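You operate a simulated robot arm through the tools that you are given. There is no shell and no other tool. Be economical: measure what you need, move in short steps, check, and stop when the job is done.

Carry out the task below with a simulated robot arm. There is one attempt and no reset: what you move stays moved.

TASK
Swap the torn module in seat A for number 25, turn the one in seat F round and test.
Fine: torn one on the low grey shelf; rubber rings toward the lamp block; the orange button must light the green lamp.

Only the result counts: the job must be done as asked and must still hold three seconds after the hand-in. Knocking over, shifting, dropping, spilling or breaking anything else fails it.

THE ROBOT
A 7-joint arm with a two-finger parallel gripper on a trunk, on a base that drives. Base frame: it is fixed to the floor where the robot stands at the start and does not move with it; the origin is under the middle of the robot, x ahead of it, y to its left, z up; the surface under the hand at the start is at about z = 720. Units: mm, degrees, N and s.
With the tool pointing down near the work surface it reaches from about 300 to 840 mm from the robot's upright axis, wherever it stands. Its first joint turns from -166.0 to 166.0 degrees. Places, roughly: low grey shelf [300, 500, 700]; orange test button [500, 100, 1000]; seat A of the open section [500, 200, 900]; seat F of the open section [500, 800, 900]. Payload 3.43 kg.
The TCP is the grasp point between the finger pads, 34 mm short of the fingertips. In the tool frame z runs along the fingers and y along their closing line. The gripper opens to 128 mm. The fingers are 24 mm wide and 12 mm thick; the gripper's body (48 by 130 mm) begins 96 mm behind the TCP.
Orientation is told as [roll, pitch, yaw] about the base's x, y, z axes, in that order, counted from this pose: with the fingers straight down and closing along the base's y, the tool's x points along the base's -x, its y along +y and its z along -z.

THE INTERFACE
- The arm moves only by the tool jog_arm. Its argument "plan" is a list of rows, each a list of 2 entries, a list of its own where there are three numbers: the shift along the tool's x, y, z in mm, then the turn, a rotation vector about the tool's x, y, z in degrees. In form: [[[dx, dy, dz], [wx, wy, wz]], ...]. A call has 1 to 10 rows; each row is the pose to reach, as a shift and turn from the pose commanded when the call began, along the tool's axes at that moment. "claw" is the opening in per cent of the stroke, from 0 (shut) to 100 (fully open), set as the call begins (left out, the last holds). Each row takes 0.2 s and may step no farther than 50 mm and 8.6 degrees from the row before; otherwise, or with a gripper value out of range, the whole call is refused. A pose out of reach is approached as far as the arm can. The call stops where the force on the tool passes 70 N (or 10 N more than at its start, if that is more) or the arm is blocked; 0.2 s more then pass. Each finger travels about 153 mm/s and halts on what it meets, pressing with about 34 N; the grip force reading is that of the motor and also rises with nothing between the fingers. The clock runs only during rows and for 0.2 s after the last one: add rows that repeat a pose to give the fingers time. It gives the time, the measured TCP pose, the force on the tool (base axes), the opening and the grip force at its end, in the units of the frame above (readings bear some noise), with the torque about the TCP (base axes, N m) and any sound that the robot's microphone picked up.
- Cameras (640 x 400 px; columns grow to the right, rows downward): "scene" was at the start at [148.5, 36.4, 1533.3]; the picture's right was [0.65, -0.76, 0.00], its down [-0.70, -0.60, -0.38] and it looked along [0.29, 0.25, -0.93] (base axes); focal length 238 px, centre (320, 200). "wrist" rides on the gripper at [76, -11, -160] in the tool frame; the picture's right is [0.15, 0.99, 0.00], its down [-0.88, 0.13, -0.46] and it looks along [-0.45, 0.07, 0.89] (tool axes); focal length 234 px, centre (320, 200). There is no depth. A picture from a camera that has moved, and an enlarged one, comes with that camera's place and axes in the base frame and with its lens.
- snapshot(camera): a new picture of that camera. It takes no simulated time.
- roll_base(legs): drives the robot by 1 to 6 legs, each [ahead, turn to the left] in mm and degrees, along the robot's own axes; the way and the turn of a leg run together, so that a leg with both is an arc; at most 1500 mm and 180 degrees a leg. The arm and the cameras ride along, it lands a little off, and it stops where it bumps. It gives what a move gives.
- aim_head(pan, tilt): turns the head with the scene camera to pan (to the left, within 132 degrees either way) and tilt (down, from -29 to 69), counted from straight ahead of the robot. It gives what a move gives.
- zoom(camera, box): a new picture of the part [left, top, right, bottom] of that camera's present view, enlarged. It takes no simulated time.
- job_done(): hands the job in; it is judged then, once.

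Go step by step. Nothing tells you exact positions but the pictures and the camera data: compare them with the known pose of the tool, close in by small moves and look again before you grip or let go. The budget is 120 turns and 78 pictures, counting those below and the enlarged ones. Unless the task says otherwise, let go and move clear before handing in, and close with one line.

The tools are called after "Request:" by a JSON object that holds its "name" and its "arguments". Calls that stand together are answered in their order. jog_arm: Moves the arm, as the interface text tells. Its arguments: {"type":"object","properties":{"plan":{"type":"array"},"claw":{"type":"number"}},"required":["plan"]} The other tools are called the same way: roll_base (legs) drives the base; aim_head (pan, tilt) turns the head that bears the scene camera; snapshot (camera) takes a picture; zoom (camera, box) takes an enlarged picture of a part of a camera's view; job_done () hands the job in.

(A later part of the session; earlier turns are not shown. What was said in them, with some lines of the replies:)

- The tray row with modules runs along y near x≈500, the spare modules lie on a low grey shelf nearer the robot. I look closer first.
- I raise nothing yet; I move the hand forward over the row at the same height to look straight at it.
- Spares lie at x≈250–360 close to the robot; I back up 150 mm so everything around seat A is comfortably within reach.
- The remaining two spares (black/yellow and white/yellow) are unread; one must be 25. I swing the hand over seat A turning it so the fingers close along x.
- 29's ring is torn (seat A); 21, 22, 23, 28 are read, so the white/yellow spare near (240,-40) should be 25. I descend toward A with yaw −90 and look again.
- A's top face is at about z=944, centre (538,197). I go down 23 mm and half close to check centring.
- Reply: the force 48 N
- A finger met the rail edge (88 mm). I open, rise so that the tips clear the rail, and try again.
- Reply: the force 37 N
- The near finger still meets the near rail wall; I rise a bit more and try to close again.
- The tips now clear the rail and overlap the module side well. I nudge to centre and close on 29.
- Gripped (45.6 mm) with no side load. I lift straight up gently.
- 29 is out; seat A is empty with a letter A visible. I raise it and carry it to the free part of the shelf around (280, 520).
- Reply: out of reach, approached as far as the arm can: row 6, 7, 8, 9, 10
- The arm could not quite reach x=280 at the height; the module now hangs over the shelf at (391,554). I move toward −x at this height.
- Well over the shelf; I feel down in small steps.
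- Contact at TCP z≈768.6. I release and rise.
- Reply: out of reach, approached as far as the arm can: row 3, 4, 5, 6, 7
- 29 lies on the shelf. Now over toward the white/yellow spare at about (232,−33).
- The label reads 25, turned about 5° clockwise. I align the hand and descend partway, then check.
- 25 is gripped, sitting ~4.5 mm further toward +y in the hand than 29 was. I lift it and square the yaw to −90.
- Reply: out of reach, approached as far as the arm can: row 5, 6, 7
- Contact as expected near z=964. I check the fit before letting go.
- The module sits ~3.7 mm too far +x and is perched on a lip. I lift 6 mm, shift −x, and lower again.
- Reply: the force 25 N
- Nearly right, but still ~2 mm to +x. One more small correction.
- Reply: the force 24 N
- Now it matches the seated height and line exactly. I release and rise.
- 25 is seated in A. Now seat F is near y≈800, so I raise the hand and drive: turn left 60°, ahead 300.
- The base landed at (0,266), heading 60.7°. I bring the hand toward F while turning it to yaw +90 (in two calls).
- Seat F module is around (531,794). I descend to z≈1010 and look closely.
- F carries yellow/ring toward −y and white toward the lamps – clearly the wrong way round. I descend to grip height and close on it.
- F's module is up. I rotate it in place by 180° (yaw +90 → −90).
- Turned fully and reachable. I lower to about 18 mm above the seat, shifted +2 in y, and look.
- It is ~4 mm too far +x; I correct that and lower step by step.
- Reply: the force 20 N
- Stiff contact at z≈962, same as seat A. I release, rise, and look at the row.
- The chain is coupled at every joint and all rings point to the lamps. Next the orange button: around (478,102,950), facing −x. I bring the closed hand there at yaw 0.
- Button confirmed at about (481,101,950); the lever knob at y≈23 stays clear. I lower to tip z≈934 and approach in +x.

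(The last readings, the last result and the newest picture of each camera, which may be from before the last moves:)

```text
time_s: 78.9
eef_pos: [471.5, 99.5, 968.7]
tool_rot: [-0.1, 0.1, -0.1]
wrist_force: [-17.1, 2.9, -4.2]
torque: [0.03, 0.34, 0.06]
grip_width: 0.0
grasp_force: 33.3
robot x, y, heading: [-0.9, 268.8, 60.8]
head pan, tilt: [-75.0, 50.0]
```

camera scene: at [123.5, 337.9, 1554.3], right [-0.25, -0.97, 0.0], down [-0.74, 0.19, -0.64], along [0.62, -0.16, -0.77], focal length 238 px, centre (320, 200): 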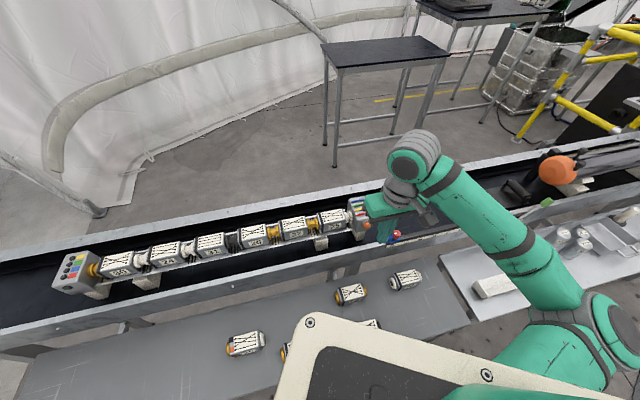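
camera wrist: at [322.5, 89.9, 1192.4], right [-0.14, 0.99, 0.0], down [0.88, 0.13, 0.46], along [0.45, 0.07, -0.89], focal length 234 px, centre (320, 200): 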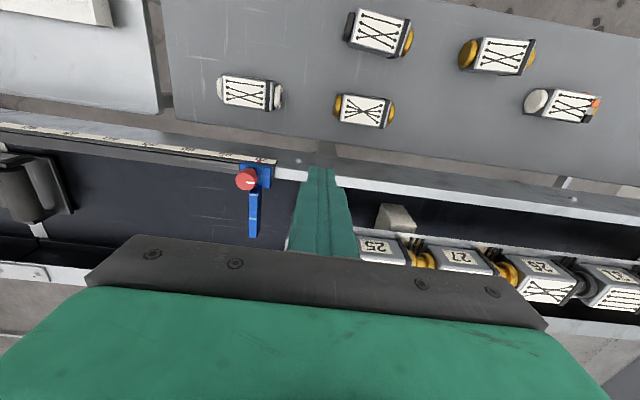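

The button is being pressed (17 N). I look at the lamps now.

Request:
{"name": "zoom", "arguments": {"camera": "scene", "box": [40, 230, 180, 310]}}

```text
4.57 times, centred on (110, 270) of scene
camera zoom: at [123.0, 338.0, 1554.3], right [-0.25, -0.97, 0.0], down [-0.74, 0.19, -0.64], along [0.62, -0.16, -0.77], focal length 1090 px, centre (1280, -120)
```

zoom: 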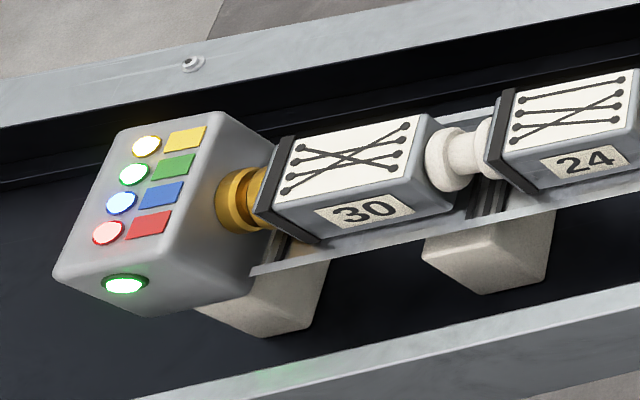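

All four lamps and the green lamp are lit. I back off the button, rise, and check once more.

Request:
{"name": "jog_arm", "arguments": {"plan": [[[10, 0, 0], [0, 0, 0]], [[40, 0, 0], [0, 0, 0]], [[60, 0, 0], [0, 0, 0]], [[60, 0, -50], [0, 0, 0]], [[60, 0, -100], [0, 0, 0]], [[60, 0, -140], [0, 0, 0]]]}}

Request:
{"name": "snapshot", "arguments": {"camera": "scene"}}

Request:
{"name": "zoom", "arguments": {"camera": "scene", "box": [40, 180, 400, 310]}}

```text
time_s: 80.3
eef_pos: [413.1, 99.5, 1108.7]
tool_rot: [0.0, 0.0, -0.2]
wrist_force: [0.5, -0.5, -0.6]
torque: [-0.01, 0.02, 0.03]
grip_width: 0.1
grasp_force: 33.3
robot x, y, heading: [-1.5, 271.8, 60.6]
head pan, tilt: [-75.0, 50.0]
```

```text
4 pictures are left
camera scene: at [123.6, 337.8, 1554.3], right [-0.25, -0.97, 0.0], down [-0.74, 0.19, -0.64], along [0.62, -0.16, -0.77], focal length 238 px, centre (320, 200)
```

scene: 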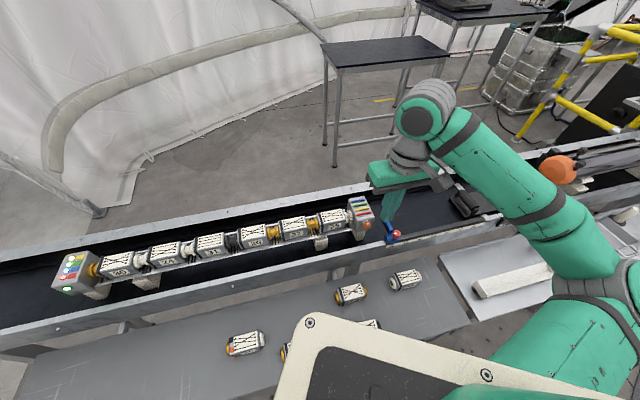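

```text
1.78 times, centred on (220, 245) of scene
camera zoom: at [123.6, 337.8, 1554.3], right [-0.25, -0.97, 0.0], down [-0.74, 0.19, -0.64], along [0.62, -0.16, -0.77], focal length 424 px, centre (498, 120)
```

zoom: 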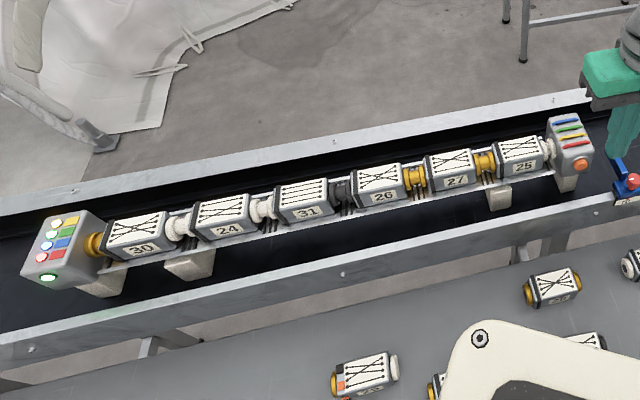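

The green lamp stays lit with the hand clear, the row is in order and 29 lies on the low shelf. I hand the job in.

Request:
{"name": "job_done", "arguments": {}}

```text
The job is handed in.
```

The job is done and handed in: number 25 replaces the torn 29 in seat A, 29 is on the low grey shelf, and the module in seat F (30) is turned round so every ring faces the lamps. Pressing the orange button lit the green lamp, and it was still lit after I moved the hand clear.
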